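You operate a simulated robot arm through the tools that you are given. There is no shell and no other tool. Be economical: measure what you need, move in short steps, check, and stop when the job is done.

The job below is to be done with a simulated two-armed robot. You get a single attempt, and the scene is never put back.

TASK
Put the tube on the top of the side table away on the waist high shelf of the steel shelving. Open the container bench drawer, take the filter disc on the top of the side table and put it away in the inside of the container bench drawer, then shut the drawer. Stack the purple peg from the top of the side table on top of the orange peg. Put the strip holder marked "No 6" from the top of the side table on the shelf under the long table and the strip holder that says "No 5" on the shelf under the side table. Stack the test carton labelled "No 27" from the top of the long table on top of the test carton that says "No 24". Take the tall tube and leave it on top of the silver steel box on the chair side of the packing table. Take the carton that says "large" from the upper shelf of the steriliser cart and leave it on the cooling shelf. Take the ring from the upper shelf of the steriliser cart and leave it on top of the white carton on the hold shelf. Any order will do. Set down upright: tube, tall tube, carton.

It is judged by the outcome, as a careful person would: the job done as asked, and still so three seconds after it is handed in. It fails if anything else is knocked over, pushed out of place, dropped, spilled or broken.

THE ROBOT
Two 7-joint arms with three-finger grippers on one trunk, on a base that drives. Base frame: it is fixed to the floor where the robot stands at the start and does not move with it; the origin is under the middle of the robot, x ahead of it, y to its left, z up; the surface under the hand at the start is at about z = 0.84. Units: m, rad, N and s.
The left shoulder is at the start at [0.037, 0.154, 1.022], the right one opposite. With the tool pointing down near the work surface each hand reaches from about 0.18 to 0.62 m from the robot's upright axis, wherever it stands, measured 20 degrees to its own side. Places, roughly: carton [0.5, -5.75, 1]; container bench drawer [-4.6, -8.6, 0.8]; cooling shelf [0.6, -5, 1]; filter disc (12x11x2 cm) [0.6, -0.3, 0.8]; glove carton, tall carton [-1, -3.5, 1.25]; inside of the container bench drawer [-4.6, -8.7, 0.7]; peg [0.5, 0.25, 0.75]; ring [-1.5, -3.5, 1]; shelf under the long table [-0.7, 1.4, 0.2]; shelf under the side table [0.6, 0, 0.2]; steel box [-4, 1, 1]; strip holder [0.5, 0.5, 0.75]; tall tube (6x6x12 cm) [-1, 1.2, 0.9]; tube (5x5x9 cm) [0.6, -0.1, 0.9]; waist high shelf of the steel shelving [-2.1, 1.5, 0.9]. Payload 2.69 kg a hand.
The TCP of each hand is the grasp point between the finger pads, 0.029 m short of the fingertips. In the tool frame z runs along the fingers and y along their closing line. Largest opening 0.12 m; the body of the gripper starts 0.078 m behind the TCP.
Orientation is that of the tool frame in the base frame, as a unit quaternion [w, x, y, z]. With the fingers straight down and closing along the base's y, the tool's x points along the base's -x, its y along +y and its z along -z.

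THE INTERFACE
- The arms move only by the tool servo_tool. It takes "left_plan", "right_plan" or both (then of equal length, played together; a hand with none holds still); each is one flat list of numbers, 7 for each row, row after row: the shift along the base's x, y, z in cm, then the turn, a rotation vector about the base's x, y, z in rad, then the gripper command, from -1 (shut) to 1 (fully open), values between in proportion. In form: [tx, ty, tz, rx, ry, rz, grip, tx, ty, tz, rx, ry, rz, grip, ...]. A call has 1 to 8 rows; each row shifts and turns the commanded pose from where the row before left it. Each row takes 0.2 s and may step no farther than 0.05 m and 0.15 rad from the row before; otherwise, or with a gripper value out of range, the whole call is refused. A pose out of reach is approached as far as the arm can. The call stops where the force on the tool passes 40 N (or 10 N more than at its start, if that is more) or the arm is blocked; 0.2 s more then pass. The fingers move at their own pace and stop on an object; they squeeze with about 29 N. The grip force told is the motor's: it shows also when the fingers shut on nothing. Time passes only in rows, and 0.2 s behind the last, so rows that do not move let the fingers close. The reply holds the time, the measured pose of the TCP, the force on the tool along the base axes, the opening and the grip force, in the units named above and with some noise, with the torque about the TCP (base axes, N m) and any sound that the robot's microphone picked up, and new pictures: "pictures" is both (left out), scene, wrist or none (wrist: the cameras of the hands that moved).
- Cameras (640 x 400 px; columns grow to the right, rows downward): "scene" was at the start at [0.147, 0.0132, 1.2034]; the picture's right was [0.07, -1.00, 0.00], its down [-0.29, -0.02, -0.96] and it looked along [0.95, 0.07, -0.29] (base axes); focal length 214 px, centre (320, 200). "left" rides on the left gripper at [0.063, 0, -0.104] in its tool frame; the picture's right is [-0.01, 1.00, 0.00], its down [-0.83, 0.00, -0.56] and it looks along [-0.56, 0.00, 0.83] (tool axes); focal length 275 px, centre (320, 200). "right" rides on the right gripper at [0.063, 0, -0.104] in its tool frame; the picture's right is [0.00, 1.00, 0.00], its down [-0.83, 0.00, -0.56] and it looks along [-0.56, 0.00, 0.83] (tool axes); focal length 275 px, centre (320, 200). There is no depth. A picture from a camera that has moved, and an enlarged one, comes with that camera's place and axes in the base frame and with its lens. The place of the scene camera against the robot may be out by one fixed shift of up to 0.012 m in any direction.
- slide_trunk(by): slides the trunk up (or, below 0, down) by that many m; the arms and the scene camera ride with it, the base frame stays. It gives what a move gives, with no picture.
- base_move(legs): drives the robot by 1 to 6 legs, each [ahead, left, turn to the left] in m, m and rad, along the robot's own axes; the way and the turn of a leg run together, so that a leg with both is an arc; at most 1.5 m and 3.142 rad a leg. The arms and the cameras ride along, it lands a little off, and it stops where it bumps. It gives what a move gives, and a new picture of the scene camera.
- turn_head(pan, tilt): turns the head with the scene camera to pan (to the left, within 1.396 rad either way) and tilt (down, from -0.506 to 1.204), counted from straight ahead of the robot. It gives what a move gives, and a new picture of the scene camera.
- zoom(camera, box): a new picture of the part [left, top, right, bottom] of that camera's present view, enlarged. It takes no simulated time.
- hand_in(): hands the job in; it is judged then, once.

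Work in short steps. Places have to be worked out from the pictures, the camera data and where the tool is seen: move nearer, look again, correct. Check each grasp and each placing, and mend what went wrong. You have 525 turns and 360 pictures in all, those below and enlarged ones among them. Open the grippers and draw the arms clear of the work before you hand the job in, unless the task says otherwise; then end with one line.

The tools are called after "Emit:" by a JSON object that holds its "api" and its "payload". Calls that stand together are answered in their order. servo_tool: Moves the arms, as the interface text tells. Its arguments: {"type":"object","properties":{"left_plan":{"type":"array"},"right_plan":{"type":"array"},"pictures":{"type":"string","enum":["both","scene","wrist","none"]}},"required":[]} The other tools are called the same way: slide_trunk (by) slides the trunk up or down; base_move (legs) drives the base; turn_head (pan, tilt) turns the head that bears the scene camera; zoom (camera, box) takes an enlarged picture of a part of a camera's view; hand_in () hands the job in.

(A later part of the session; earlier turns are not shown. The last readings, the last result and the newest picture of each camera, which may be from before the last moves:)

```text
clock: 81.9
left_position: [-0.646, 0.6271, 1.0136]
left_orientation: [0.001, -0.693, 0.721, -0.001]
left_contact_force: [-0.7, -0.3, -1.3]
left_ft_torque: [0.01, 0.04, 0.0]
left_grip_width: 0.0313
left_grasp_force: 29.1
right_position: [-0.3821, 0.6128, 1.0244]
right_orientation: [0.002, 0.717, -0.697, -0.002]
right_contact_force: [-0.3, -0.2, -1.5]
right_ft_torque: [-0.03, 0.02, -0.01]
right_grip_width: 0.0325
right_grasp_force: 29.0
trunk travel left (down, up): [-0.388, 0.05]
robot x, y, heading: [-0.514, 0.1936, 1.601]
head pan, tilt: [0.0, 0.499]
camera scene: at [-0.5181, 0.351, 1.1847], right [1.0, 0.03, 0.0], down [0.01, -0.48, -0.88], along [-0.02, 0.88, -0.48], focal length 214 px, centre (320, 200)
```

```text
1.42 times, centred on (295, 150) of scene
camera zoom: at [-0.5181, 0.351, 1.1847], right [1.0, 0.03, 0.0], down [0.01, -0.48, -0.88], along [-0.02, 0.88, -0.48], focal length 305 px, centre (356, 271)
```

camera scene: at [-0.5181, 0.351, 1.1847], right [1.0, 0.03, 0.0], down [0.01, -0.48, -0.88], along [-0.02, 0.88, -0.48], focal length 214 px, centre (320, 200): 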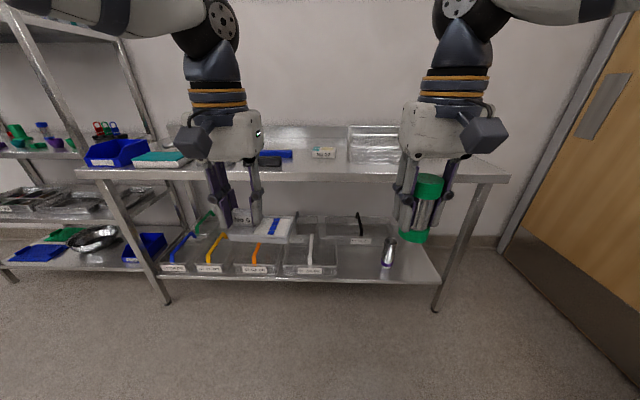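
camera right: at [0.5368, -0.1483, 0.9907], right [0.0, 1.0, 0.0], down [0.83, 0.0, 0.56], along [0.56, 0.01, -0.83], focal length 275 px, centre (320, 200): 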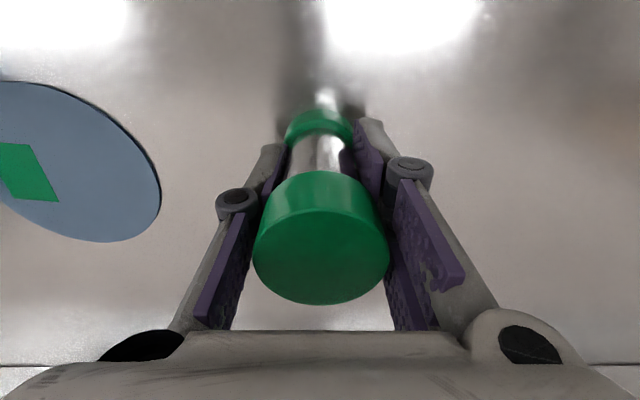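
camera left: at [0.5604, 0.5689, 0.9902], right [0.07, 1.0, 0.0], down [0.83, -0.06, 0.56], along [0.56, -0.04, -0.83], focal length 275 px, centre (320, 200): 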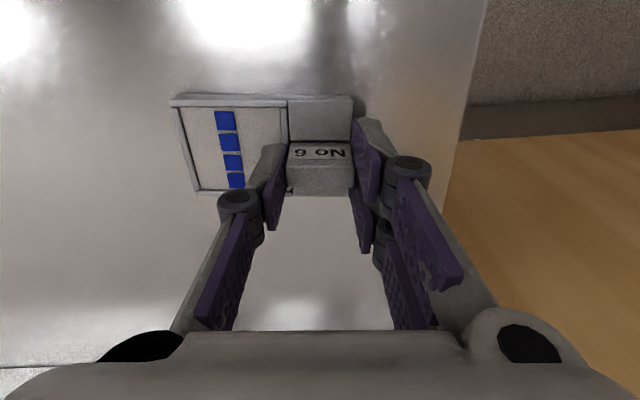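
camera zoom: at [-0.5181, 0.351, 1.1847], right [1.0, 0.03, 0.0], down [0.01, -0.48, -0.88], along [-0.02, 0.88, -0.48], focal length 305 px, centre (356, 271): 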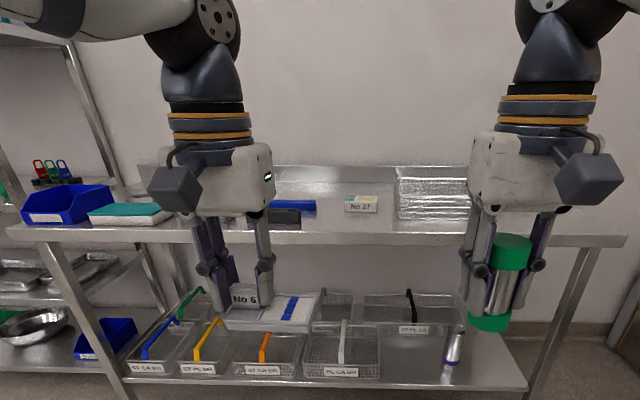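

There is a free spot on the shelf near x≈-0.3 between the basket and the steel bottle. I deliver the tube first so the right hand is free, and look to the left at the steel shelving.

Emit:
{"api": "base_move", "payload": {"legs": [[0.0, 1.4, -0.03]]}}

Emit:
{"api": "turn_head", "payload": {"pan": 0.0, "tilt": 0.3}}

```text
clock: 92.7
left_position: [-1.9987, 0.6454, 1.0141]
left_orientation: [0.001, -0.668, 0.745, 0.0]
left_contact_force: [0.3, -0.4, -1.4]
left_ft_torque: [0.02, 0.07, -0.01]
left_grip_width: 0.0316
left_grasp_force: 29.4
right_position: [-1.7366, 0.6115, 1.0258]
right_orientation: [-0.001, -0.692, 0.722, 0.002]
right_contact_force: [0.1, -0.3, -0.6]
right_ft_torque: [0.03, -0.02, -0.01]
right_grip_width: 0.0322
right_grasp_force: 29.4
trunk travel left (down, up): [-0.388, 0.05]
robot x, y, heading: [-1.8948, 0.2085, 1.528]
head pan, tilt: [0.0, 0.499]
camera scene: at [-1.8913, 0.3615, 1.1848], right [1.0, -0.04, 0.0], down [-0.02, -0.48, -0.88], along [0.04, 0.88, -0.48], focal length 214 px, centre (320, 200)
```

scene: 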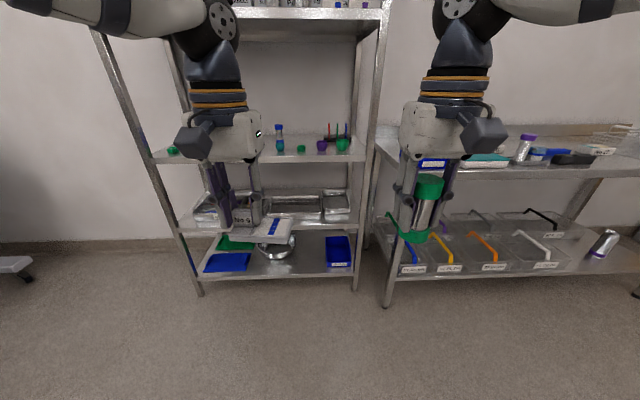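

```text
clock: 93.4
left_position: [-1.9989, 0.6469, 1.0135]
left_orientation: [0.002, -0.668, 0.744, -0.001]
left_contact_force: [0.7, 0.1, -1.9]
left_ft_torque: [-0.01, 0.06, -0.02]
left_grip_width: 0.0316
left_grasp_force: 29.1
right_position: [-1.7351, 0.6123, 1.0254]
right_orientation: [-0.002, -0.692, 0.722, 0.002]
right_contact_force: [-0.1, 0.4, -0.7]
right_ft_torque: [0.02, -0.03, -0.01]
right_grip_width: 0.0325
right_grasp_force: 29.2
trunk travel left (down, up): [-0.388, 0.05]
robot x, y, heading: [-1.8964, 0.2073, 1.527]
head pan, tilt: [0.0, 0.3]
camera scene: at [-1.8912, 0.3639, 1.2031], right [1.0, -0.04, 0.0], down [-0.01, -0.3, -0.96], along [0.04, 0.95, -0.3], focal length 214 px, centre (320, 200)
```

scene: 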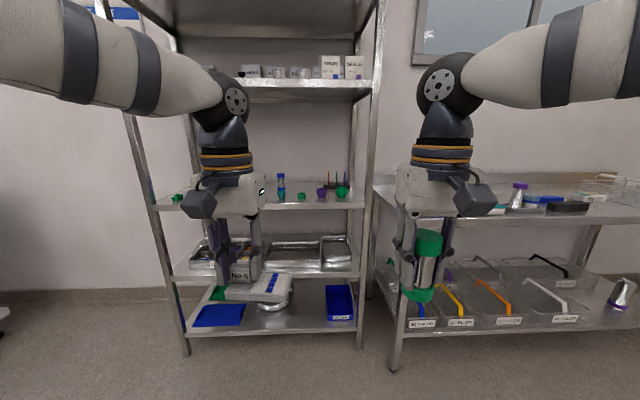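

The waist-high shelf is at z≈0.88, front edge y≈1.27. I zoom in to find a free place.

Emit:
{"api": "zoom", "payload": {"camera": "scene", "box": [130, 150, 390, 230]}}

Emit:
{"api": "base_move", "payload": {"legs": [[0.0, 0.25, 0.04]]}}

Emit:
{"api": "zoom", "payload": {"camera": "scene", "box": [180, 150, 460, 260]}}

```text
2.46 times, centred on (260, 190) of scene
camera zoom: at [-1.8912, 0.3639, 1.2031], right [1.0, -0.04, 0.0], down [-0.01, -0.3, -0.96], along [0.04, 0.95, -0.3], focal length 528 px, centre (468, 225)
```

zoom: 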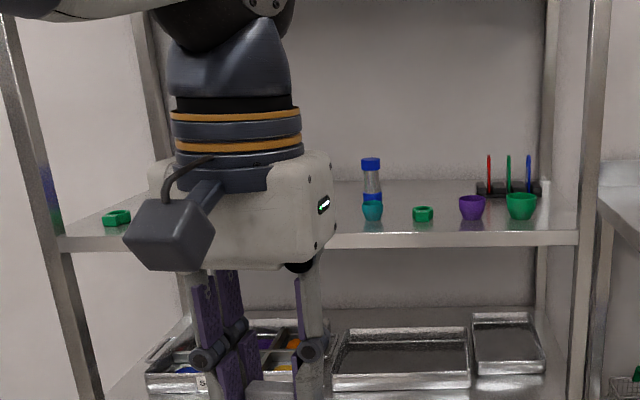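

```text
clock: 95.9
left_position: [-2.2628, 0.6466, 1.0125]
left_orientation: [0.001, -0.683, 0.731, 0.0]
left_contact_force: [0.5, 0.6, -1.9]
left_ft_torque: [-0.01, 0.04, -0.01]
left_grip_width: 0.0317
left_grasp_force: 28.9
right_position: [-1.998, 0.6237, 1.0255]
right_orientation: [0.002, 0.708, -0.706, -0.002]
right_contact_force: [-0.7, 0.4, -0.8]
right_ft_torque: [0.01, -0.01, -0.03]
right_grip_width: 0.0323
right_grasp_force: 29.1
trunk travel left (down, up): [-0.388, 0.05]
robot x, y, heading: [-2.1365, 0.2163, 1.574]
head pan, tilt: [0.0, 0.3]
camera scene: at [-2.1426, 0.3693, 1.2032], right [1.0, 0.0, 0.0], down [0.0, -0.3, -0.96], along [0.0, 0.96, -0.3], focal length 214 px, centre (320, 200)
```

scene: 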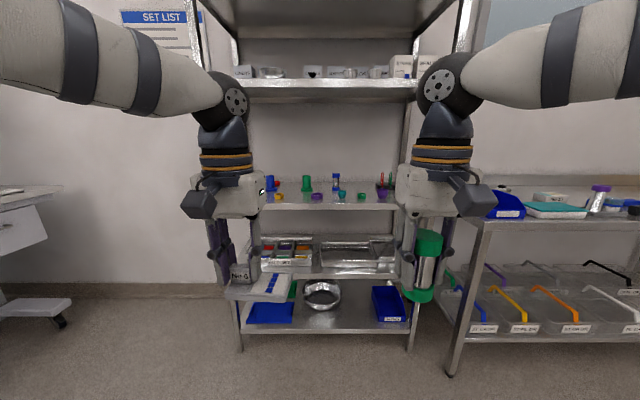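

```text
2.29 times, centred on (320, 205) of scene
camera zoom: at [-2.1426, 0.3693, 1.2032], right [1.0, 0.0, 0.0], down [0.0, -0.3, -0.96], along [0.0, 0.96, -0.3], focal length 490 px, centre (320, 189)
```

zoom: 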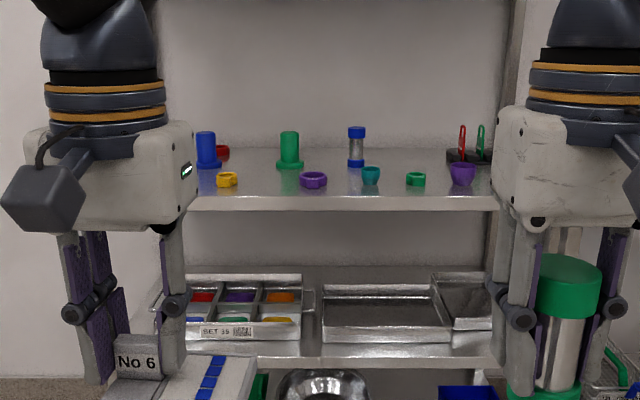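

There is a gap between the yellow and purple rings at about x=-2.249, y=1.335. I line up the right hand with it and come closer.

Emit:
{"api": "base_move", "payload": {"legs": [[0.0, 0.25, 0.0], [0.5, 0.0, 0.0]]}}

Emit:
{"api": "servo_tool", "payload": {"right_plan": [0, 2, 0.5, 0, 0, 0, -1], "pictures": "wrist"}}

```text
clock: 100.9
left_position: [-2.5074, 1.1336, 1.0128]
left_orientation: [0.001, -0.683, 0.73, -0.001]
left_contact_force: [-0.2, -0.4, -2.1]
left_ft_torque: [0.0, 0.08, 0.03]
left_grip_width: 0.0315
left_grasp_force: 29.2
right_position: [-2.2432, 1.1112, 1.0242]
right_orientation: [-0.001, -0.706, 0.709, 0.002]
right_contact_force: [-0.3, -0.3, -0.7]
right_ft_torque: [-0.04, -0.02, 0.01]
right_grip_width: 0.0323
right_grasp_force: 28.9
trunk travel left (down, up): [-0.388, 0.05]
robot x, y, heading: [-2.3857, 0.7026, 1.573]
head pan, tilt: [0.0, 0.3]
camera scene: at [-2.388, 0.8562, 1.2032], right [1.0, 0.0, 0.0], down [0.0, -0.3, -0.96], along [0.0, 0.96, -0.3], focal length 214 px, centre (320, 200)
```

scene: 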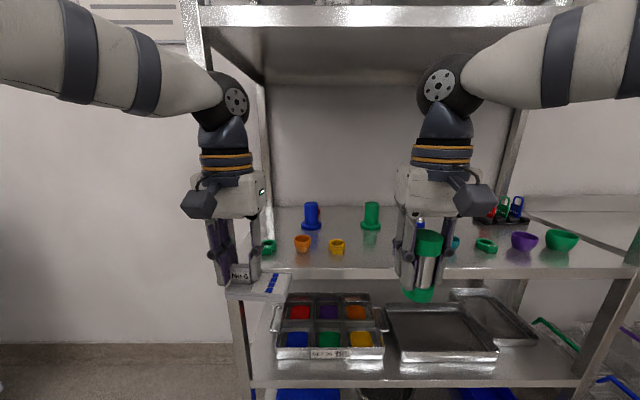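

```text
clock: 101.3
left_position: [-2.5073, 1.1342, 1.0129]
left_orientation: [0.001, -0.683, 0.731, -0.001]
left_contact_force: [0.6, 0.2, -1.7]
left_ft_torque: [-0.03, 0.05, -0.01]
left_grip_width: 0.0317
left_grasp_force: 29.0
right_position: [-2.2423, 1.1307, 1.0297]
right_orientation: [-0.002, -0.706, 0.708, 0.002]
right_contact_force: [0.0, 0.2, -1.5]
right_ft_torque: [0.0, 0.0, -0.01]
right_grip_width: 0.0324
right_grasp_force: 28.9
trunk travel left (down, up): [-0.388, 0.05]
robot x, y, heading: [-2.3866, 0.6955, 1.569]
head pan, tilt: [0.0, 0.3]
camera right: at [-2.2412, 1.0673, 1.1326], right [-1.0, 0.0, 0.01], down [0.0, 0.83, 0.56], along [-0.01, 0.56, -0.83], focal length 275 px, centre (320, 200)
```

right: 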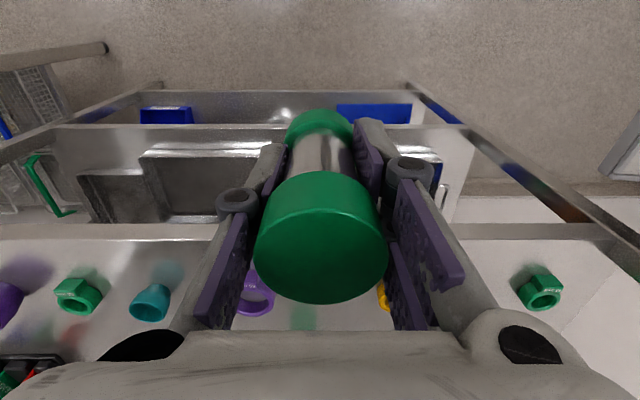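

Gap confirmed: x from -2.307 to -2.19, shelf z≈0.92, edge at y≈1.26. I drive 0.07 closer and extend the right arm to (-2.248, 1.325).

Emit:
{"api": "base_move", "payload": {"legs": [[0.07, 0.0, 0.0]]}}

Emit:
{"api": "servo_tool", "payload": {"right_plan": [0, 4, 0, 0, 0, 0, -1, 0, 4, 0, 0, 0, 0, -1, 0, 4, 0, 0, 0, 0, -1], "pictures": "both"}}

```text
clock: 102.3
left_position: [-2.5062, 1.2035, 1.0119]
left_orientation: [0.0, -0.682, 0.731, 0.0]
left_contact_force: [-0.1, 0.9, -1.8]
left_ft_torque: [-0.01, 0.06, 0.01]
left_grip_width: 0.0315
left_grasp_force: 29.3
right_position: [-2.2417, 1.2004, 1.03]
right_orientation: [-0.001, -0.706, 0.708, 0.002]
right_contact_force: [-0.2, 0.6, -2.0]
right_ft_torque: [-0.01, 0.02, -0.01]
right_grip_width: 0.0323
right_grasp_force: 28.8
trunk travel left (down, up): [-0.388, 0.05]
robot x, y, heading: [-2.3872, 0.7697, 1.565]
head pan, tilt: [0.0, 0.3]
camera scene: at [-2.3877, 0.9261, 1.2031], right [1.0, 0.0, 0.0], down [0.0, -0.3, -0.95], along [0.0, 0.95, -0.3], focal length 214 px, centre (320, 200)
```

scene: 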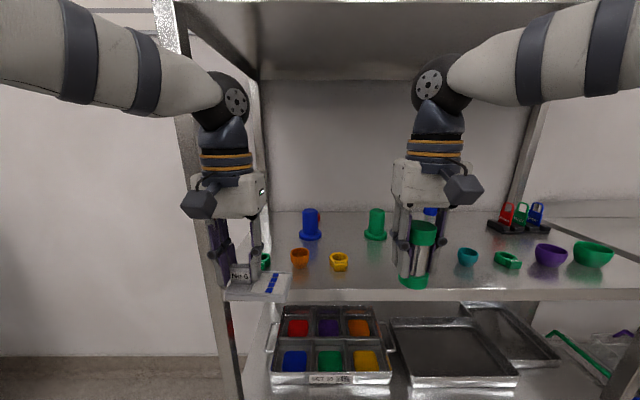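

```text
clock: 103.1
left_position: [-2.5062, 1.2038, 1.0123]
left_orientation: [0.001, -0.682, 0.731, -0.001]
left_contact_force: [0.4, 0.1, -2.1]
left_ft_torque: [0.01, 0.0, 0.02]
left_grip_width: 0.032
left_grasp_force: 28.8
right_position: [-2.2418, 1.3154, 1.0266]
right_orientation: [0.004, 0.707, -0.707, 0.0]
right_contact_force: [0.2, 0.5, -0.9]
right_ft_torque: [-0.01, 0.02, 0.03]
right_grip_width: 0.0326
right_grasp_force: 29.0
right hand out of reach, approached as far as the arm can: row 3
trunk travel left (down, up): [-0.388, 0.05]
robot x, y, heading: [-2.3885, 0.7697, 1.567]
head pan, tilt: [0.0, 0.3]
camera scene: at [-2.388, 0.9265, 1.2029], right [1.0, 0.0, 0.0], down [0.0, -0.3, -0.95], along [0.0, 0.95, -0.3], focal length 214 px, centre (320, 200)
camera right: at [-2.2415, 1.2525, 1.1296], right [-1.0, 0.0, 0.0], down [0.0, 0.83, 0.55], along [-0.01, 0.55, -0.83], focal length 275 px, centre (320, 200)
```

scene: 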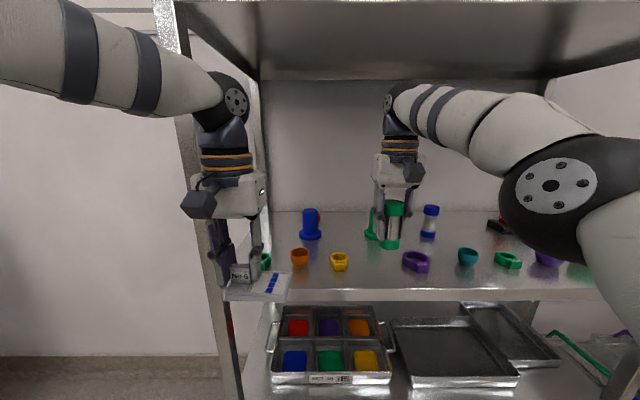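
right: 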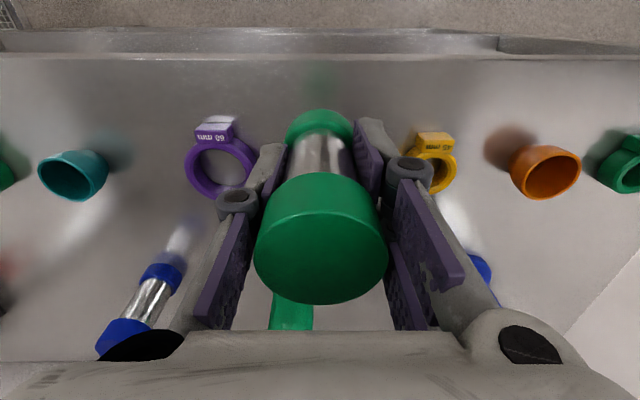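

The gap is centered about 8 mm further toward -x. I nudge there, pull the left hand back a bit, and drive 2.5 cm in.

Emit:
{"api": "servo_tool", "payload": {"right_plan": [-0.8, 0, 0, 0, 0, 0, -1], "left_plan": [0, -4, 1, 0, 0, 0, -1], "pictures": "none"}}

Emit:
{"api": "base_move", "payload": {"legs": [[0.025, 0.0, 0.0]]}}

Emit:
{"api": "servo_tool", "payload": {"right_plan": [0, 0, -2, 0, 0, 0, -1, 0, 0, -1.5, 0, 0, 0, -1], "pictures": "both"}}

```text
clock: 103.5
left_position: [-2.5046, 1.1633, 1.0243]
left_orientation: [0.001, -0.682, 0.731, 0.0]
left_contact_force: [-1.4, -0.3, -1.9]
left_ft_torque: [0.02, 0.07, -0.02]
left_grip_width: 0.0315
left_grasp_force: 28.7
right_position: [-2.251, 1.3146, 1.028]
right_orientation: [-0.002, -0.706, 0.708, 0.002]
right_contact_force: [0.9, -0.1, -2.1]
right_ft_torque: [-0.02, 0.01, 0.01]
right_grip_width: 0.0326
right_grasp_force: 28.6
trunk travel left (down, up): [-0.388, 0.05]
robot x, y, heading: [-2.3848, 0.7678, 1.562]
head pan, tilt: [0.0, 0.3]
```

```text
clock: 104.3
left_position: [-2.5034, 1.1902, 1.0225]
left_orientation: [0.001, -0.682, 0.731, -0.001]
left_contact_force: [0.3, 0.2, -1.6]
left_ft_torque: [-0.03, 0.05, 0.03]
left_grip_width: 0.0314
left_grasp_force: 29.4
right_position: [-2.2499, 1.3396, 1.029]
right_orientation: [-0.002, -0.706, 0.708, 0.002]
right_contact_force: [0.1, 0.7, -2.4]
right_ft_torque: [-0.05, 0.02, 0.0]
right_grip_width: 0.0323
right_grasp_force: 29.3
trunk travel left (down, up): [-0.388, 0.05]
robot x, y, heading: [-2.3911, 0.7953, 1.569]
head pan, tilt: [0.0, 0.3]
camera scene: at [-2.3877, 0.9512, 1.2031], right [1.0, 0.0, 0.0], down [0.0, -0.3, -0.95], along [0.0, 0.95, -0.3], focal length 214 px, centre (320, 200)
```

scene: 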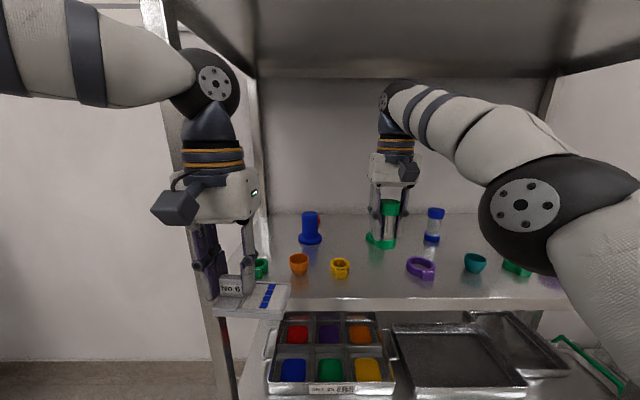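

```text
clock: 104.9
left_position: [-2.5042, 1.1886, 1.0237]
left_orientation: [0.0, -0.682, 0.731, 0.001]
left_contact_force: [0.1, -1.1, -0.9]
left_ft_torque: [-0.01, 0.05, -0.01]
left_grip_width: 0.0314
left_grasp_force: 29.1
right_position: [-2.2515, 1.3504, 0.9971]
right_orientation: [-0.003, -0.706, 0.708, 0.001]
right_contact_force: [-0.5, 0.4, -1.0]
right_ft_torque: [0.02, -0.01, 0.0]
right_grip_width: 0.0324
right_grasp_force: 29.1
right hand out of reach, approached as far as the arm can: row 1, 2
trunk travel left (down, up): [-0.388, 0.05]
robot x, y, heading: [-2.387, 0.7934, 1.565]
head pan, tilt: [0.0, 0.3]
camera scene: at [-2.3876, 0.9504, 1.2032], right [1.0, 0.0, 0.0], down [0.0, -0.3, -0.96], along [0.0, 0.96, -0.3], focal length 214 px, centre (320, 200)
camera right: at [-2.2506, 1.2866, 1.1001], right [-1.0, 0.0, 0.0], down [0.0, 0.83, 0.56], along [0.0, 0.56, -0.83], focal length 275 px, centre (320, 200)
```

scene: 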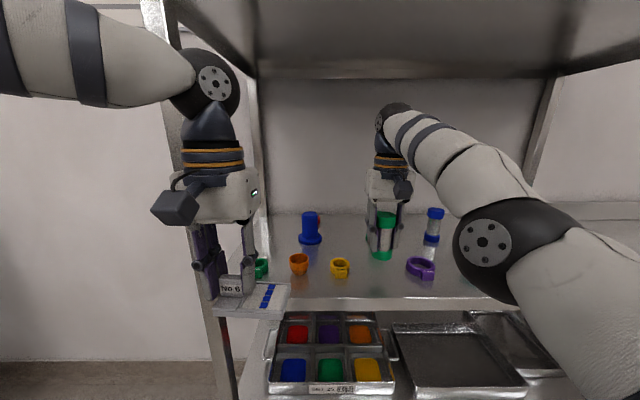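
right: 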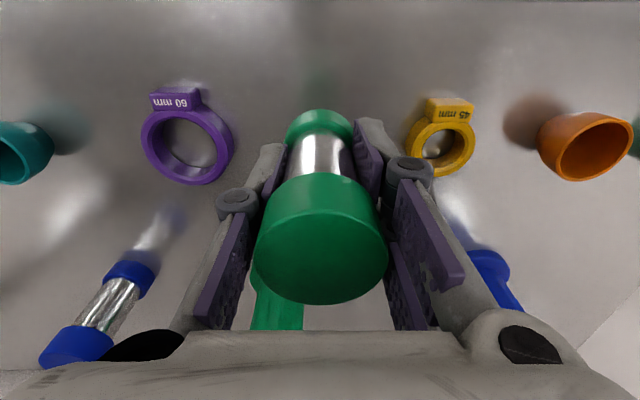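

The tube is centered between the rings. I lower it until contact.

Emit:
{"api": "servo_tool", "payload": {"right_plan": [0, 0, -1.5, 0, 0, 0, -1, 0, 0, -0.7, 0, 0, 0, -1, 0, 0, -0.5, 0, 0, 0, -1, 0, 0, -0.4, 0, 0, 0, -1], "pictures": "wrist"}}

```text
clock: 105.9
left_position: [-2.5048, 1.1895, 1.0237]
left_orientation: [0.0, -0.682, 0.731, 0.001]
left_contact_force: [0.0, -0.1, -1.4]
left_ft_torque: [-0.03, 0.04, 0.01]
left_grip_width: 0.0315
left_grasp_force: 29.0
right_position: [-2.2545, 1.3596, 0.9692]
right_orientation: [-0.002, -0.706, 0.708, 0.001]
right_contact_force: [-0.2, -0.2, -1.3]
right_ft_torque: [0.0, 0.01, -0.01]
right_grip_width: 0.0325
right_grasp_force: 28.8
right hand out of reach, approached as far as the arm can: row 1, 3
trunk travel left (down, up): [-0.388, 0.05]
robot x, y, heading: [-2.3855, 0.7945, 1.568]
head pan, tilt: [0.0, 0.3]
camera right: at [-2.2531, 1.2958, 1.0726], right [-1.0, 0.0, 0.0], down [0.0, 0.83, 0.55], along [0.0, 0.55, -0.83], focal length 275 px, centre (320, 200)
```

right: 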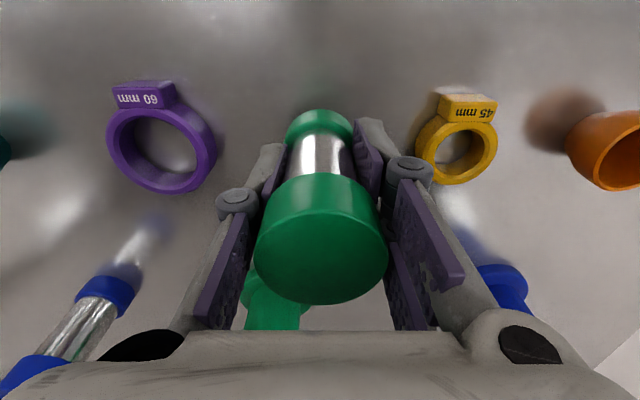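

The yellow ring side is tighter, so I shift 6 mm to +x, then continue down.

Emit:
{"api": "servo_tool", "payload": {"right_plan": [0.6, -0.8, 0, 0, 0, 0, -1, 0, 0, -0.5, 0, 0, 0, -1, 0, 0, -0.4, 0, 0, 0, -1, 0, 0, -0.4, 0, 0, 0, -1], "pictures": "none"}}

```text
clock: 106.9
left_position: [-2.5038, 1.1888, 1.0229]
left_orientation: [0.0, -0.682, 0.731, 0.0]
left_contact_force: [1.0, -0.1, -1.5]
left_ft_torque: [0.01, 0.04, 0.0]
left_grip_width: 0.0318
left_grasp_force: 29.2
right_position: [-2.2501, 1.3613, 0.9607]
right_orientation: [-0.001, -0.706, 0.708, 0.001]
right_contact_force: [0.1, 0.0, -0.7]
right_ft_torque: [0.02, -0.03, -0.01]
right_grip_width: 0.0324
right_grasp_force: 28.9
right hand out of reach, approached as far as the arm can: row 1, 4
trunk travel left (down, up): [-0.388, 0.05]
robot x, y, heading: [-2.3849, 0.7929, 1.568]
head pan, tilt: [0.0, 0.3]
```

No contact yet, so I keep lowering, easing y a bit so the pose stays in reach.

Emit:
{"api": "servo_tool", "payload": {"right_plan": [0, -1, -0.4, 0, 0, 0, -1, 0, 0, -0.4, 0, 0, 0, -1, 0, 0, -0.4, 0, 0, 0, -1, 0, 0, -0.4, 0, 0, 0, -1, 0, 0, -0.4, 0, 0, 0, -1], "pictures": "wrist"}}

```text
clock: 108.1
left_position: [-2.5045, 1.186, 1.0249]
left_orientation: [0.003, -0.682, 0.731, 0.001]
left_contact_force: [1.4, 0.2, -2.3]
left_ft_torque: [-0.01, 0.05, -0.03]
left_grip_width: 0.0315
left_grasp_force: 28.9
right_position: [-2.2527, 1.3653, 0.9482]
right_orientation: [0.001, -0.706, 0.708, 0.004]
right_contact_force: [-1.6, -2.7, 18.2]
right_ft_torque: [0.09, 0.03, 0.03]
right_grip_width: 0.0328
right_grasp_force: 29.3
right hand out of reach, approached as far as the arm can: row 1, 4
trunk travel left (down, up): [-0.388, 0.05]
robot x, y, heading: [-2.3879, 0.7956, 1.57]
head pan, tilt: [0.0, 0.3]
camera right: at [-2.251, 1.3018, 1.0508], right [-1.0, 0.0, 0.01], down [0.0, 0.83, 0.56], along [-0.01, 0.56, -0.83], focal length 275 px, centre (320, 200)
```

right: 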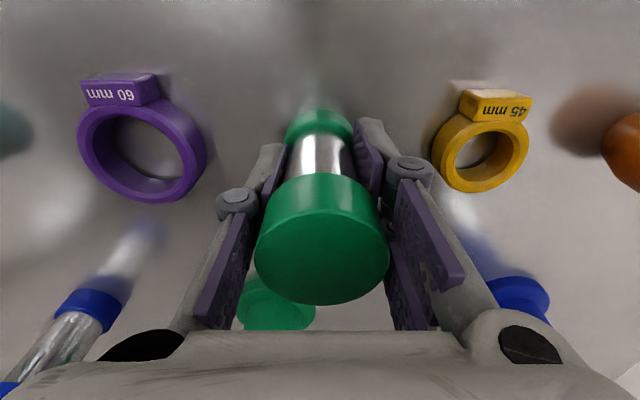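

Contact at z 0.948. I open just enough to clear the cap, then rise.

Emit:
{"api": "servo_tool", "payload": {"right_plan": [0, 0, 0.2, 0, 0, 0, -0.3, 0, 0, 0, 0, 0, 0, 0.08, 0, 0, 0, 0, 0, 0, 0.08], "pictures": "wrist"}}

```text
clock: 108.9
left_position: [-2.5034, 1.1892, 1.0235]
left_orientation: [0.0, -0.682, 0.731, 0.0]
left_contact_force: [0.7, -0.8, -3.2]
left_ft_torque: [0.03, 0.03, 0.01]
left_grip_width: 0.0314
left_grasp_force: 29.1
right_position: [-2.251, 1.3654, 0.9447]
right_orientation: [-0.003, -0.706, 0.708, 0.001]
right_contact_force: [0.0, -1.0, -0.1]
right_ft_torque: [0.02, 0.0, 0.01]
right_grip_width: 0.0645
right_grasp_force: 0.1
trunk travel left (down, up): [-0.388, 0.05]
robot x, y, heading: [-2.387, 0.798, 1.564]
head pan, tilt: [0.0, 0.3]
camera right: at [-2.2506, 1.3032, 1.0485], right [-1.0, 0.0, 0.0], down [0.0, 0.83, 0.55], along [-0.01, 0.55, -0.83], focal length 275 px, centre (320, 200)
```

right: 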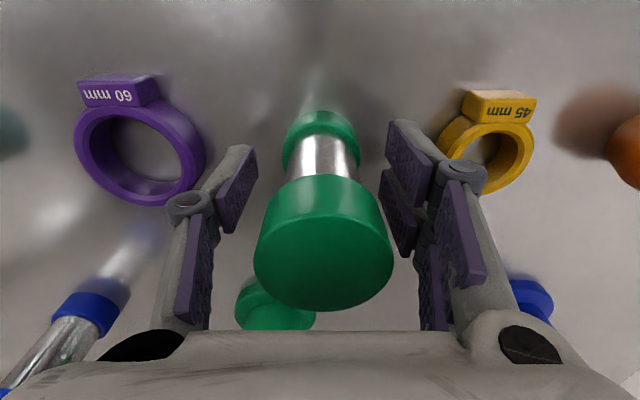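

The tube stands free. I rise while easing back slightly.

Emit:
{"api": "servo_tool", "payload": {"right_plan": [0, -0.3, 2.5, 0, 0, 0, 0.08, 0, -0.5, 2.5, 0, 0, 0, 0.08, 0, -0.7, 2.5, 0, 0, 0, 0.08, 0, -2, 2, 0, 0, 0, 0.08, 0, -4, 0, 0, 0, 0, 0.08], "pictures": "both"}}

```text
clock: 110.1
left_position: [-2.5047, 1.1883, 1.0238]
left_orientation: [0.001, -0.681, 0.732, 0.0]
left_contact_force: [-0.3, 0.4, -2.8]
left_ft_torque: [0.01, 0.01, -0.02]
left_grip_width: 0.0318
left_grasp_force: 28.9
right_position: [-2.2626, 1.3281, 1.0428]
right_orientation: [-0.001, -0.706, 0.708, 0.003]
right_contact_force: [0.5, -0.1, 0.8]
right_ft_torque: [0.03, -0.02, -0.02]
right_grip_width: 0.0648
right_grasp_force: 0.0
right hand out of reach, approached as far as the arm can: row 2, 4, 5
trunk travel left (down, up): [-0.388, 0.05]
robot x, y, heading: [-2.3877, 0.7976, 1.565]
head pan, tilt: [0.0, 0.3]
camera scene: at [-2.3877, 0.9499, 1.2033], right [1.0, 0.0, 0.0], down [0.0, -0.3, -0.96], along [0.0, 0.96, -0.3], focal length 214 px, centre (320, 200)
camera right: at [-2.2617, 1.2651, 1.1467], right [-1.0, 0.0, 0.01], down [0.0, 0.83, 0.56], along [0.0, 0.56, -0.83], focal length 275 px, centre (320, 200)
```

scene: 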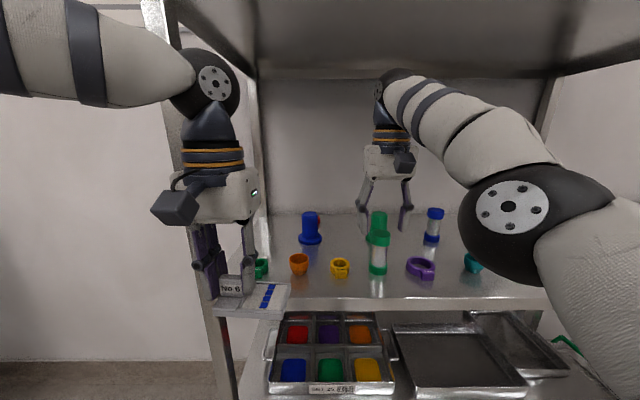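
right: 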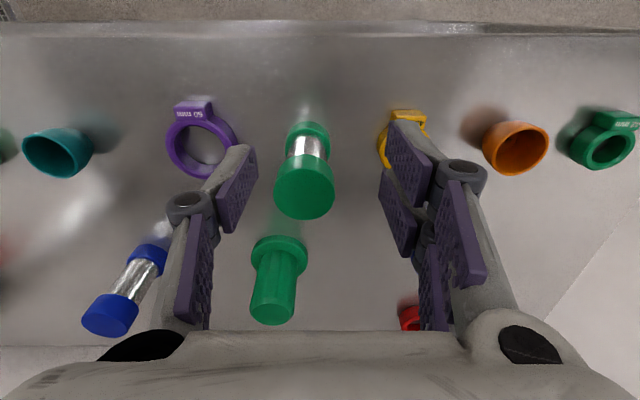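

The tube stands on the waist-high shelf between the rings. I back out and drive to the long table spot.

Emit:
{"api": "base_move", "payload": {"legs": [[-0.6, 0.0, 0.0], [0.0, -1.1, 0.0], [0.0, -1.08, 0.0]]}}

Emit:
{"api": "servo_tool", "payload": {"right_plan": [3, -4, -1, 0, 0, 0, 0.5, 3, -4, 0, 0, 0, 0, 0.5, 3, -4, 0, 0, 0, 0, 0.5, 3, -3, 0, 0, 0, 0, 0.5], "pictures": "scene"}}

```text
clock: 130.0
left_position: [-0.3147, 0.5653, 1.023]
left_orientation: [0.0, -0.674, 0.739, 0.0]
left_contact_force: [0.1, -0.5, -1.4]
left_ft_torque: [0.04, 0.04, -0.03]
left_grip_width: 0.0316
left_grasp_force: 29.2
right_position: [-0.0705, 0.6991, 1.0436]
right_orientation: [-0.001, -0.697, 0.717, 0.003]
right_contact_force: [0.1, 0.1, 0.6]
right_ft_torque: [0.02, -0.01, -0.01]
right_grip_width: 0.065
right_grasp_force: 0.1
trunk travel left (down, up): [-0.388, 0.05]
robot x, y, heading: [-0.2072, 0.1719, 1.546]
head pan, tilt: [0.0, 0.3]
camera scene: at [-0.2043, 0.3228, 1.2032], right [1.0, -0.03, 0.0], down [-0.01, -0.3, -0.96], along [0.03, 0.95, -0.3], focal length 214 px, centre (320, 200)
```

scene: 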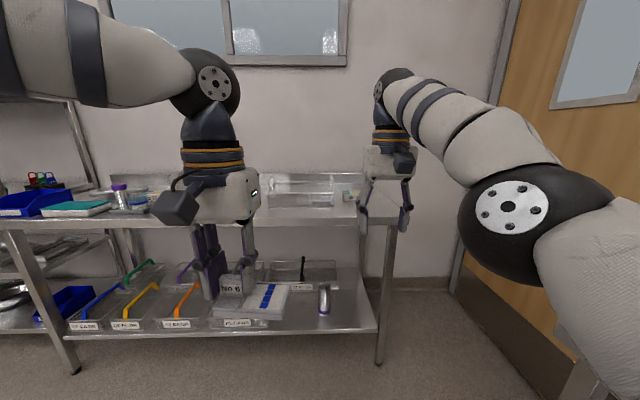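

```text
refused: row 1 steps farther than a row can; nothing moved
```

I correct the heading, pull the right hand in, and lower the trunk.

Emit:
{"api": "servo_tool", "payload": {"right_plan": [2, -4, -1, 0, 0, 0, 0.5, 2, -4, 0, 0, 0, 0, 0.5, 2, -4, 0, 0, 0, 0, 0.5, 2, -3, 0, 0, 0, 0, 0.5], "pictures": "none"}}

Emit:
{"api": "base_move", "payload": {"legs": [[0.0, 0.0, 0.025]]}}

Emit:
{"api": "slide_trunk", "payload": {"by": -0.38}}

```text
clock: 131.0
left_position: [-0.3142, 0.5633, 1.0237]
left_orientation: [0.001, -0.673, 0.739, 0.001]
left_contact_force: [-0.3, -1.3, -1.8]
left_ft_torque: [0.04, 0.05, 0.03]
left_grip_width: 0.0315
left_grasp_force: 28.8
right_position: [-0.0108, 0.6667, 1.06]
right_orientation: [-0.001, -0.697, 0.717, 0.005]
right_contact_force: [0.2, -1.0, -0.6]
right_ft_torque: [0.05, -0.04, -0.03]
right_grip_width: 0.09
right_grasp_force: 0.1
right hand out of reach, approached as far as the arm can: row 1, 2, 3
trunk travel left (down, up): [-0.388, 0.05]
robot x, y, heading: [-0.2087, 0.166, 1.545]
head pan, tilt: [0.0, 0.3]
```

```text
clock: 131.8
left_position: [-0.3239, 0.5603, 1.0232]
left_orientation: [0.001, -0.683, 0.73, 0.0]
left_contact_force: [-0.5, -0.8, -1.7]
left_ft_torque: [0.01, 0.05, 0.01]
left_grip_width: 0.0316
left_grasp_force: 29.3
right_position: [-0.0251, 0.6715, 1.0588]
right_orientation: [-0.001, -0.707, 0.708, 0.003]
right_contact_force: [-0.1, 0.8, 0.2]
right_ft_torque: [-0.04, -0.01, 0.03]
right_grip_width: 0.0901
right_grasp_force: 0.1
trunk travel left (down, up): [-0.388, 0.05]
robot x, y, heading: [-0.2054, 0.1645, 1.567]
head pan, tilt: [0.0, 0.3]
camera scene: at [-0.208, 0.3228, 1.2032], right [1.0, 0.0, 0.0], down [0.0, -0.3, -0.96], along [0.0, 0.96, -0.3], focal length 214 px, centre (320, 200)
```

scene: 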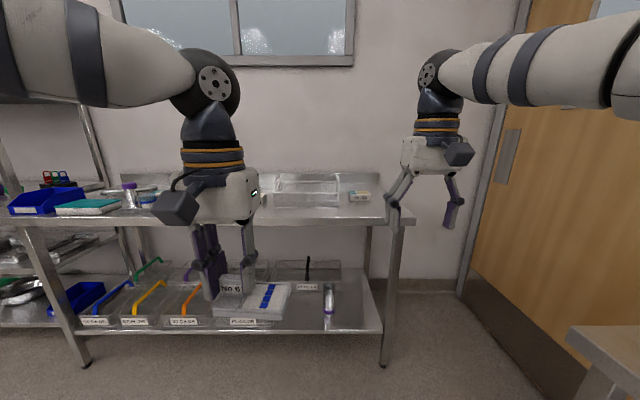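

```text
clock: 135.5
left_position: [-0.3235, 0.5615, 0.6429]
left_orientation: [0.002, -0.683, 0.731, 0.001]
left_contact_force: [-0.1, -0.2, -1.0]
left_ft_torque: [-0.03, 0.05, -0.01]
left_grip_width: 0.0317
left_grasp_force: 29.3
right_position: [-0.0255, 0.6722, 0.6784]
right_orientation: [-0.002, -0.707, 0.707, 0.003]
right_contact_force: [-0.7, -0.2, 1.3]
right_ft_torque: [0.01, 0.04, -0.03]
right_grip_width: 0.0902
right_grasp_force: 0.1
trunk travel left (down, up): [-0.008, 0.43]
robot x, y, heading: [-0.2068, 0.1702, 1.571]
head pan, tilt: [0.0, 0.3]
```

The trunk went straight down. I lower the left hand to z≈0.33 reaching forward, while tucking the right hand low and back.

Emit:
{"api": "servo_tool", "payload": {"left_plan": [0, 2, -3.9, 0, 0, 0, -1, 0, 2, -3.9, 0, 0, 0, -1, 0, 2, -3.9, 0, 0, 0, -1, 0, 2, -3.9, 0, 0, 0, -1, 0, 2, -3.9, 0, 0, 0, -1, 0, 2, -3.9, 0, 0, 0, -1, 0, 2, -3.9, 0, 0, 0, -1, 0, 2, -3.9, 0, 0, 0, -1], "right_plan": [0.5, -3, -3, 0, 0, 0, 0.5, 0.5, -3, -3, 0, 0, 0, 0.5, 0.5, -3, -3, 0, 0, 0, 0.5, 0.5, -3, -3, 0, 0, 0, 0.5, 0.5, -3, -3, 0, 0, 0, 0.5, 0.5, -3, -3, 0, 0, 0, 0.5, 0.5, -3, -1, 0, 0, 0, 0.5, 0.5, -3, -1, 0, 0, 0, 0.5], "pictures": "both"}}

Emit:
{"api": "turn_head", "payload": {"pan": 0.0, "tilt": 0.45}}

```text
clock: 137.3
left_position: [-0.3254, 0.7247, 0.3302]
left_orientation: [0.002, -0.682, 0.731, 0.001]
left_contact_force: [-0.3, -0.1, -1.6]
left_ft_torque: [-0.01, 0.06, 0.04]
left_grip_width: 0.0315
left_grasp_force: 28.9
right_position: [0.0135, 0.5023, 0.515]
right_orientation: [-0.003, -0.706, 0.708, 0.002]
right_contact_force: [0.4, -0.1, 0.0]
right_ft_torque: [-0.01, 0.0, 0.0]
right_grip_width: 0.0899
right_grasp_force: 0.0
right hand out of reach, approached as far as the arm can: row 6, 7, 8
trunk travel left (down, up): [-0.008, 0.43]
robot x, y, heading: [-0.2064, 0.1666, 1.565]
head pan, tilt: [0.0, 0.3]
camera scene: at [-0.2076, 0.4507, 0.7999], right [1.0, 0.0, 0.0], down [0.0, -0.3, -0.96], along [0.0, 0.96, -0.3], focal length 214 px, centre (320, 200)
camera right: at [0.0138, 0.4389, 0.6179], right [-1.0, 0.0, 0.01], down [0.0, 0.83, 0.56], along [-0.01, 0.56, -0.83], focal length 275 px, centre (320, 200)
camera left: at [-0.3312, 0.6598, 0.435], right [-1.0, 0.07, 0.0], down [0.06, 0.83, 0.56], along [0.04, 0.56, -0.83], focal length 275 px, centre (320, 200)
```

scene: 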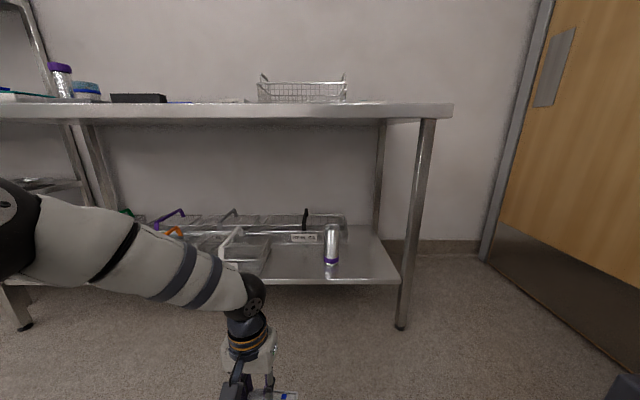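
right: 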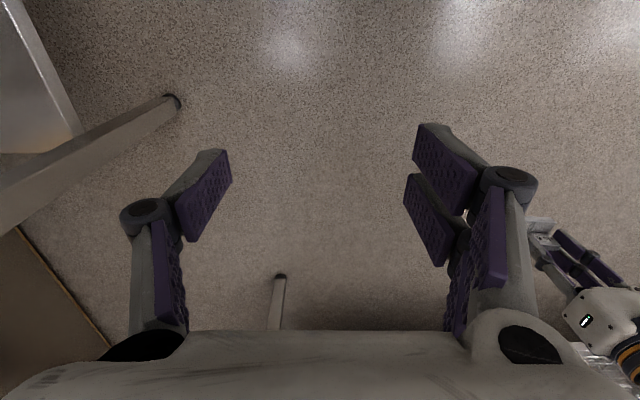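
left: 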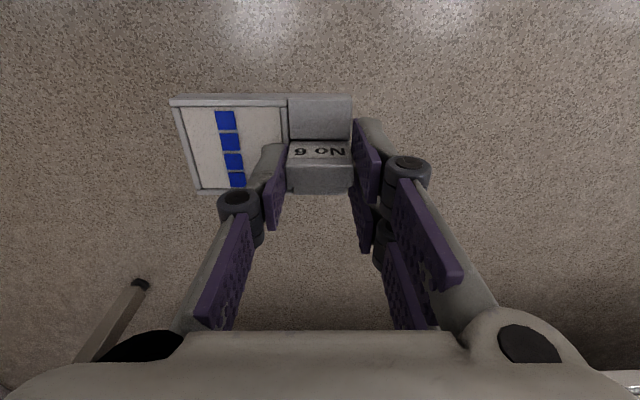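

```text
clock: 138.0
left_position: [-0.3253, 0.7227, 0.3309]
left_orientation: [0.001, -0.682, 0.731, 0.0]
left_contact_force: [-0.1, -0.7, -2.2]
left_ft_torque: [0.02, 0.01, -0.01]
left_grip_width: 0.0313
left_grasp_force: 28.8
right_position: [0.013, 0.503, 0.5147]
right_orientation: [-0.002, -0.706, 0.708, 0.002]
right_contact_force: [0.4, 0.3, -0.4]
right_ft_torque: [0.03, -0.01, -0.02]
right_grip_width: 0.0897
right_grasp_force: 0.1
trunk travel left (down, up): [-0.008, 0.43]
robot x, y, heading: [-0.2095, 0.1647, 1.567]
head pan, tilt: [0.0, 0.45]
camera scene: at [-0.2076, 0.4493, 0.786], right [1.0, 0.0, 0.0], down [0.0, -0.43, -0.9], along [0.0, 0.9, -0.43], focal length 214 px, centre (320, 200)
```

scene: 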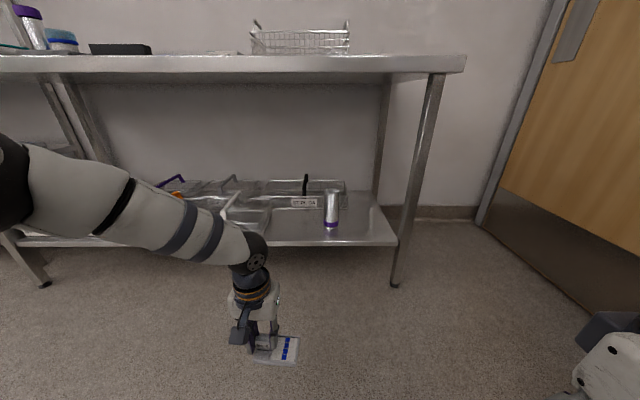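

Gap spans about x -0.43..-0.19 and shelf edge y≈1.18. I drive 0.37 m in with the plate still outside the edge, then measure with the wrist camera.

Emit:
{"api": "base_move", "payload": {"legs": [[0.37, 0.0, 0.0]]}}

Emit:
{"api": "servo_tool", "payload": {"left_plan": [-1, 0, 1, 0, 0, 0, -1], "pictures": "wrist"}}

```text
clock: 140.4
left_position: [-0.3283, 1.0999, 0.3322]
left_orientation: [0.001, -0.684, 0.73, 0.0]
left_contact_force: [-0.4, 0.4, -1.4]
left_ft_torque: [0.0, 0.07, -0.01]
left_grip_width: 0.0316
left_grasp_force: 29.3
right_position: [0.0114, 0.8806, 0.5146]
right_orientation: [0.002, 0.707, -0.707, -0.002]
right_contact_force: [-0.5, 0.2, -0.1]
right_ft_torque: [0.02, 0.0, -0.02]
right_grip_width: 0.0899
right_grasp_force: 0.1
trunk travel left (down, up): [-0.008, 0.43]
robot x, y, heading: [-0.208, 0.5425, 1.573]
head pan, tilt: [0.0, 0.45]
camera scene: at [-0.208, 0.8268, 0.786], right [1.0, 0.0, 0.0], down [0.0, -0.44, -0.9], along [0.0, 0.9, -0.44], focal length 214 px, centre (320, 200)
```

scene: 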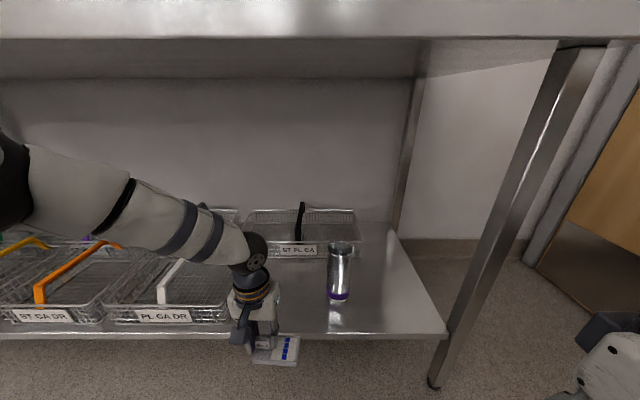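

```text
clock: 140.8
left_position: [-0.3364, 1.1005, 0.3403]
left_orientation: [0.001, -0.685, 0.729, -0.001]
left_contact_force: [-0.2, -0.8, -1.9]
left_ft_torque: [0.03, 0.0, -0.02]
left_grip_width: 0.0317
left_grasp_force: 29.3
right_position: [0.0121, 0.8799, 0.5151]
right_orientation: [-0.002, -0.707, 0.707, 0.002]
right_contact_force: [-0.1, -0.9, -0.4]
right_ft_torque: [-0.02, 0.0, -0.04]
right_grip_width: 0.09
right_grasp_force: 0.0
trunk travel left (down, up): [-0.008, 0.43]
robot x, y, heading: [-0.2067, 0.5435, 1.57]
head pan, tilt: [0.0, 0.45]
camera left: at [-0.342, 1.0367, 0.445], right [-1.0, 0.07, 0.0], down [0.06, 0.83, 0.56], along [0.04, 0.56, -0.83], focal length 275 px, centre (320, 200)
```

left: 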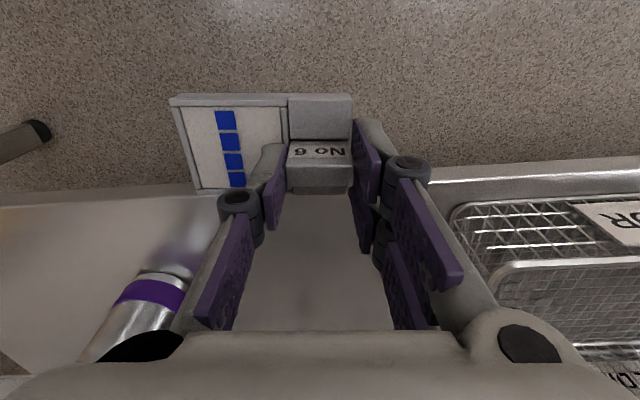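

The path is clear: bottle's edge at x≈-0.184, basket at x≈-0.44. I drive 0.17 further in and lower to contact.

Emit:
{"api": "base_move", "payload": {"legs": [[0.17, 0.0, 0.0]]}}

Emit:
{"api": "servo_tool", "payload": {"left_plan": [0, 0, -2, 0, 0, 0, -1, 0, 0, -1.5, 0, 0, 0, -1, 0, 0, -0.6, 0, 0, 0, -1, 0, 0, -0.5, 0, 0, 0, -1, 0, 0, -0.4, 0, 0, 0, -1], "pictures": "wrist"}}

```text
clock: 142.2
left_position: [-0.3357, 1.2689, 0.3407]
left_orientation: [0.0, -0.684, 0.73, 0.001]
left_contact_force: [-0.8, 0.4, -1.5]
left_ft_torque: [0.01, 0.02, 0.0]
left_grip_width: 0.0317
left_grasp_force: 28.9
right_position: [0.0111, 1.05, 0.5143]
right_orientation: [0.002, 0.707, -0.707, -0.001]
right_contact_force: [-0.2, -0.5, -0.3]
right_ft_torque: [0.02, -0.02, 0.01]
right_grip_width: 0.0901
right_grasp_force: 0.1
trunk travel left (down, up): [-0.008, 0.43]
robot x, y, heading: [-0.2092, 0.7124, 1.571]
head pan, tilt: [0.0, 0.45]
camera scene: at [-0.208, 0.9956, 0.786], right [1.0, 0.0, 0.0], down [0.0, -0.44, -0.9], along [0.0, 0.9, -0.44], focal length 214 px, centre (320, 200)
```

scene: 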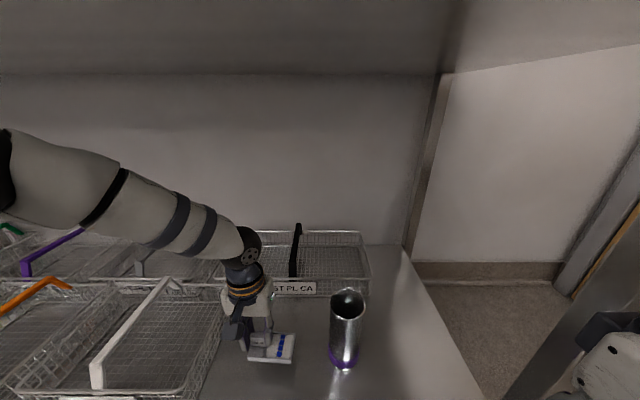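

```text
clock: 143.4
left_position: [-0.3363, 1.2695, 0.2915]
left_orientation: [0.002, -0.684, 0.729, 0.001]
left_contact_force: [-1.5, 0.9, 17.9]
left_ft_torque: [-0.08, 0.05, -0.11]
left_grip_width: 0.0316
left_grasp_force: 29.0
right_position: [0.0132, 1.0487, 0.5154]
right_orientation: [-0.002, -0.707, 0.707, 0.003]
right_contact_force: [-0.3, -0.1, 0.0]
right_ft_torque: [-0.05, 0.0, 0.0]
right_grip_width: 0.09
right_grasp_force: 0.1
trunk travel left (down, up): [-0.008, 0.43]
robot x, y, heading: [-0.2082, 0.7139, 1.575]
head pan, tilt: [0.0, 0.45]
camera left: at [-0.3424, 1.2053, 0.3961], right [-1.0, 0.07, 0.0], down [0.06, 0.83, 0.56], along [0.04, 0.56, -0.83], focal length 275 px, centre (320, 200)
```

left: 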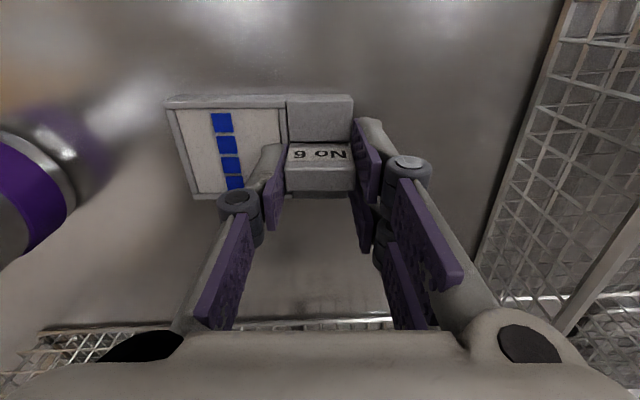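

Contact (18 N). I open a little (the basket is near on that side) and lift off.

Emit:
{"api": "servo_tool", "payload": {"left_plan": [0, 0, 0.2, 0, 0, 0, -0.3, 0, 0, 0, 0, 0, 0, -0.2, 0, 0, 3, 0, 0, 0, -0.2, 0, 0, 3, 0, 0, 0, -0.2], "pictures": "both"}}

```text
clock: 144.4
left_position: [-0.3381, 1.2675, 0.3547]
left_orientation: [0.001, -0.683, 0.73, 0.001]
left_contact_force: [0.0, -0.5, 0.1]
left_ft_torque: [0.01, -0.01, -0.02]
left_grip_width: 0.048
left_grasp_force: 0.1
right_position: [0.0131, 1.0509, 0.5151]
right_orientation: [-0.002, -0.707, 0.707, 0.002]
right_contact_force: [0.4, -0.7, 0.2]
right_ft_torque: [-0.01, 0.01, 0.01]
right_grip_width: 0.0898
right_grasp_force: 0.0
trunk travel left (down, up): [-0.008, 0.43]
robot x, y, heading: [-0.2094, 0.7125, 1.571]
head pan, tilt: [0.0, 0.45]
camera scene: at [-0.2081, 0.9956, 0.786], right [1.0, 0.0, 0.0], down [0.0, -0.44, -0.9], along [0.0, 0.9, -0.44], focal length 214 px, centre (320, 200)
camera left: at [-0.3425, 1.2049, 0.4581], right [-1.0, 0.07, 0.0], down [0.06, 0.83, 0.56], along [0.04, 0.56, -0.83], focal length 275 px, centre (320, 200)
```

scene: 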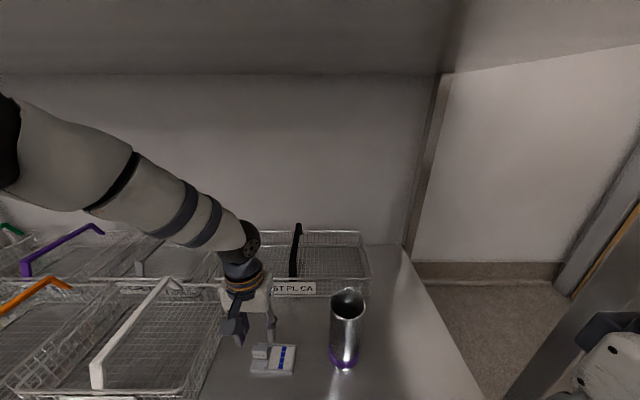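
left: 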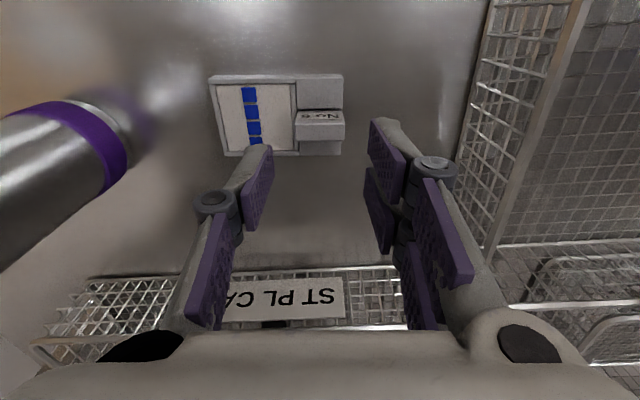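

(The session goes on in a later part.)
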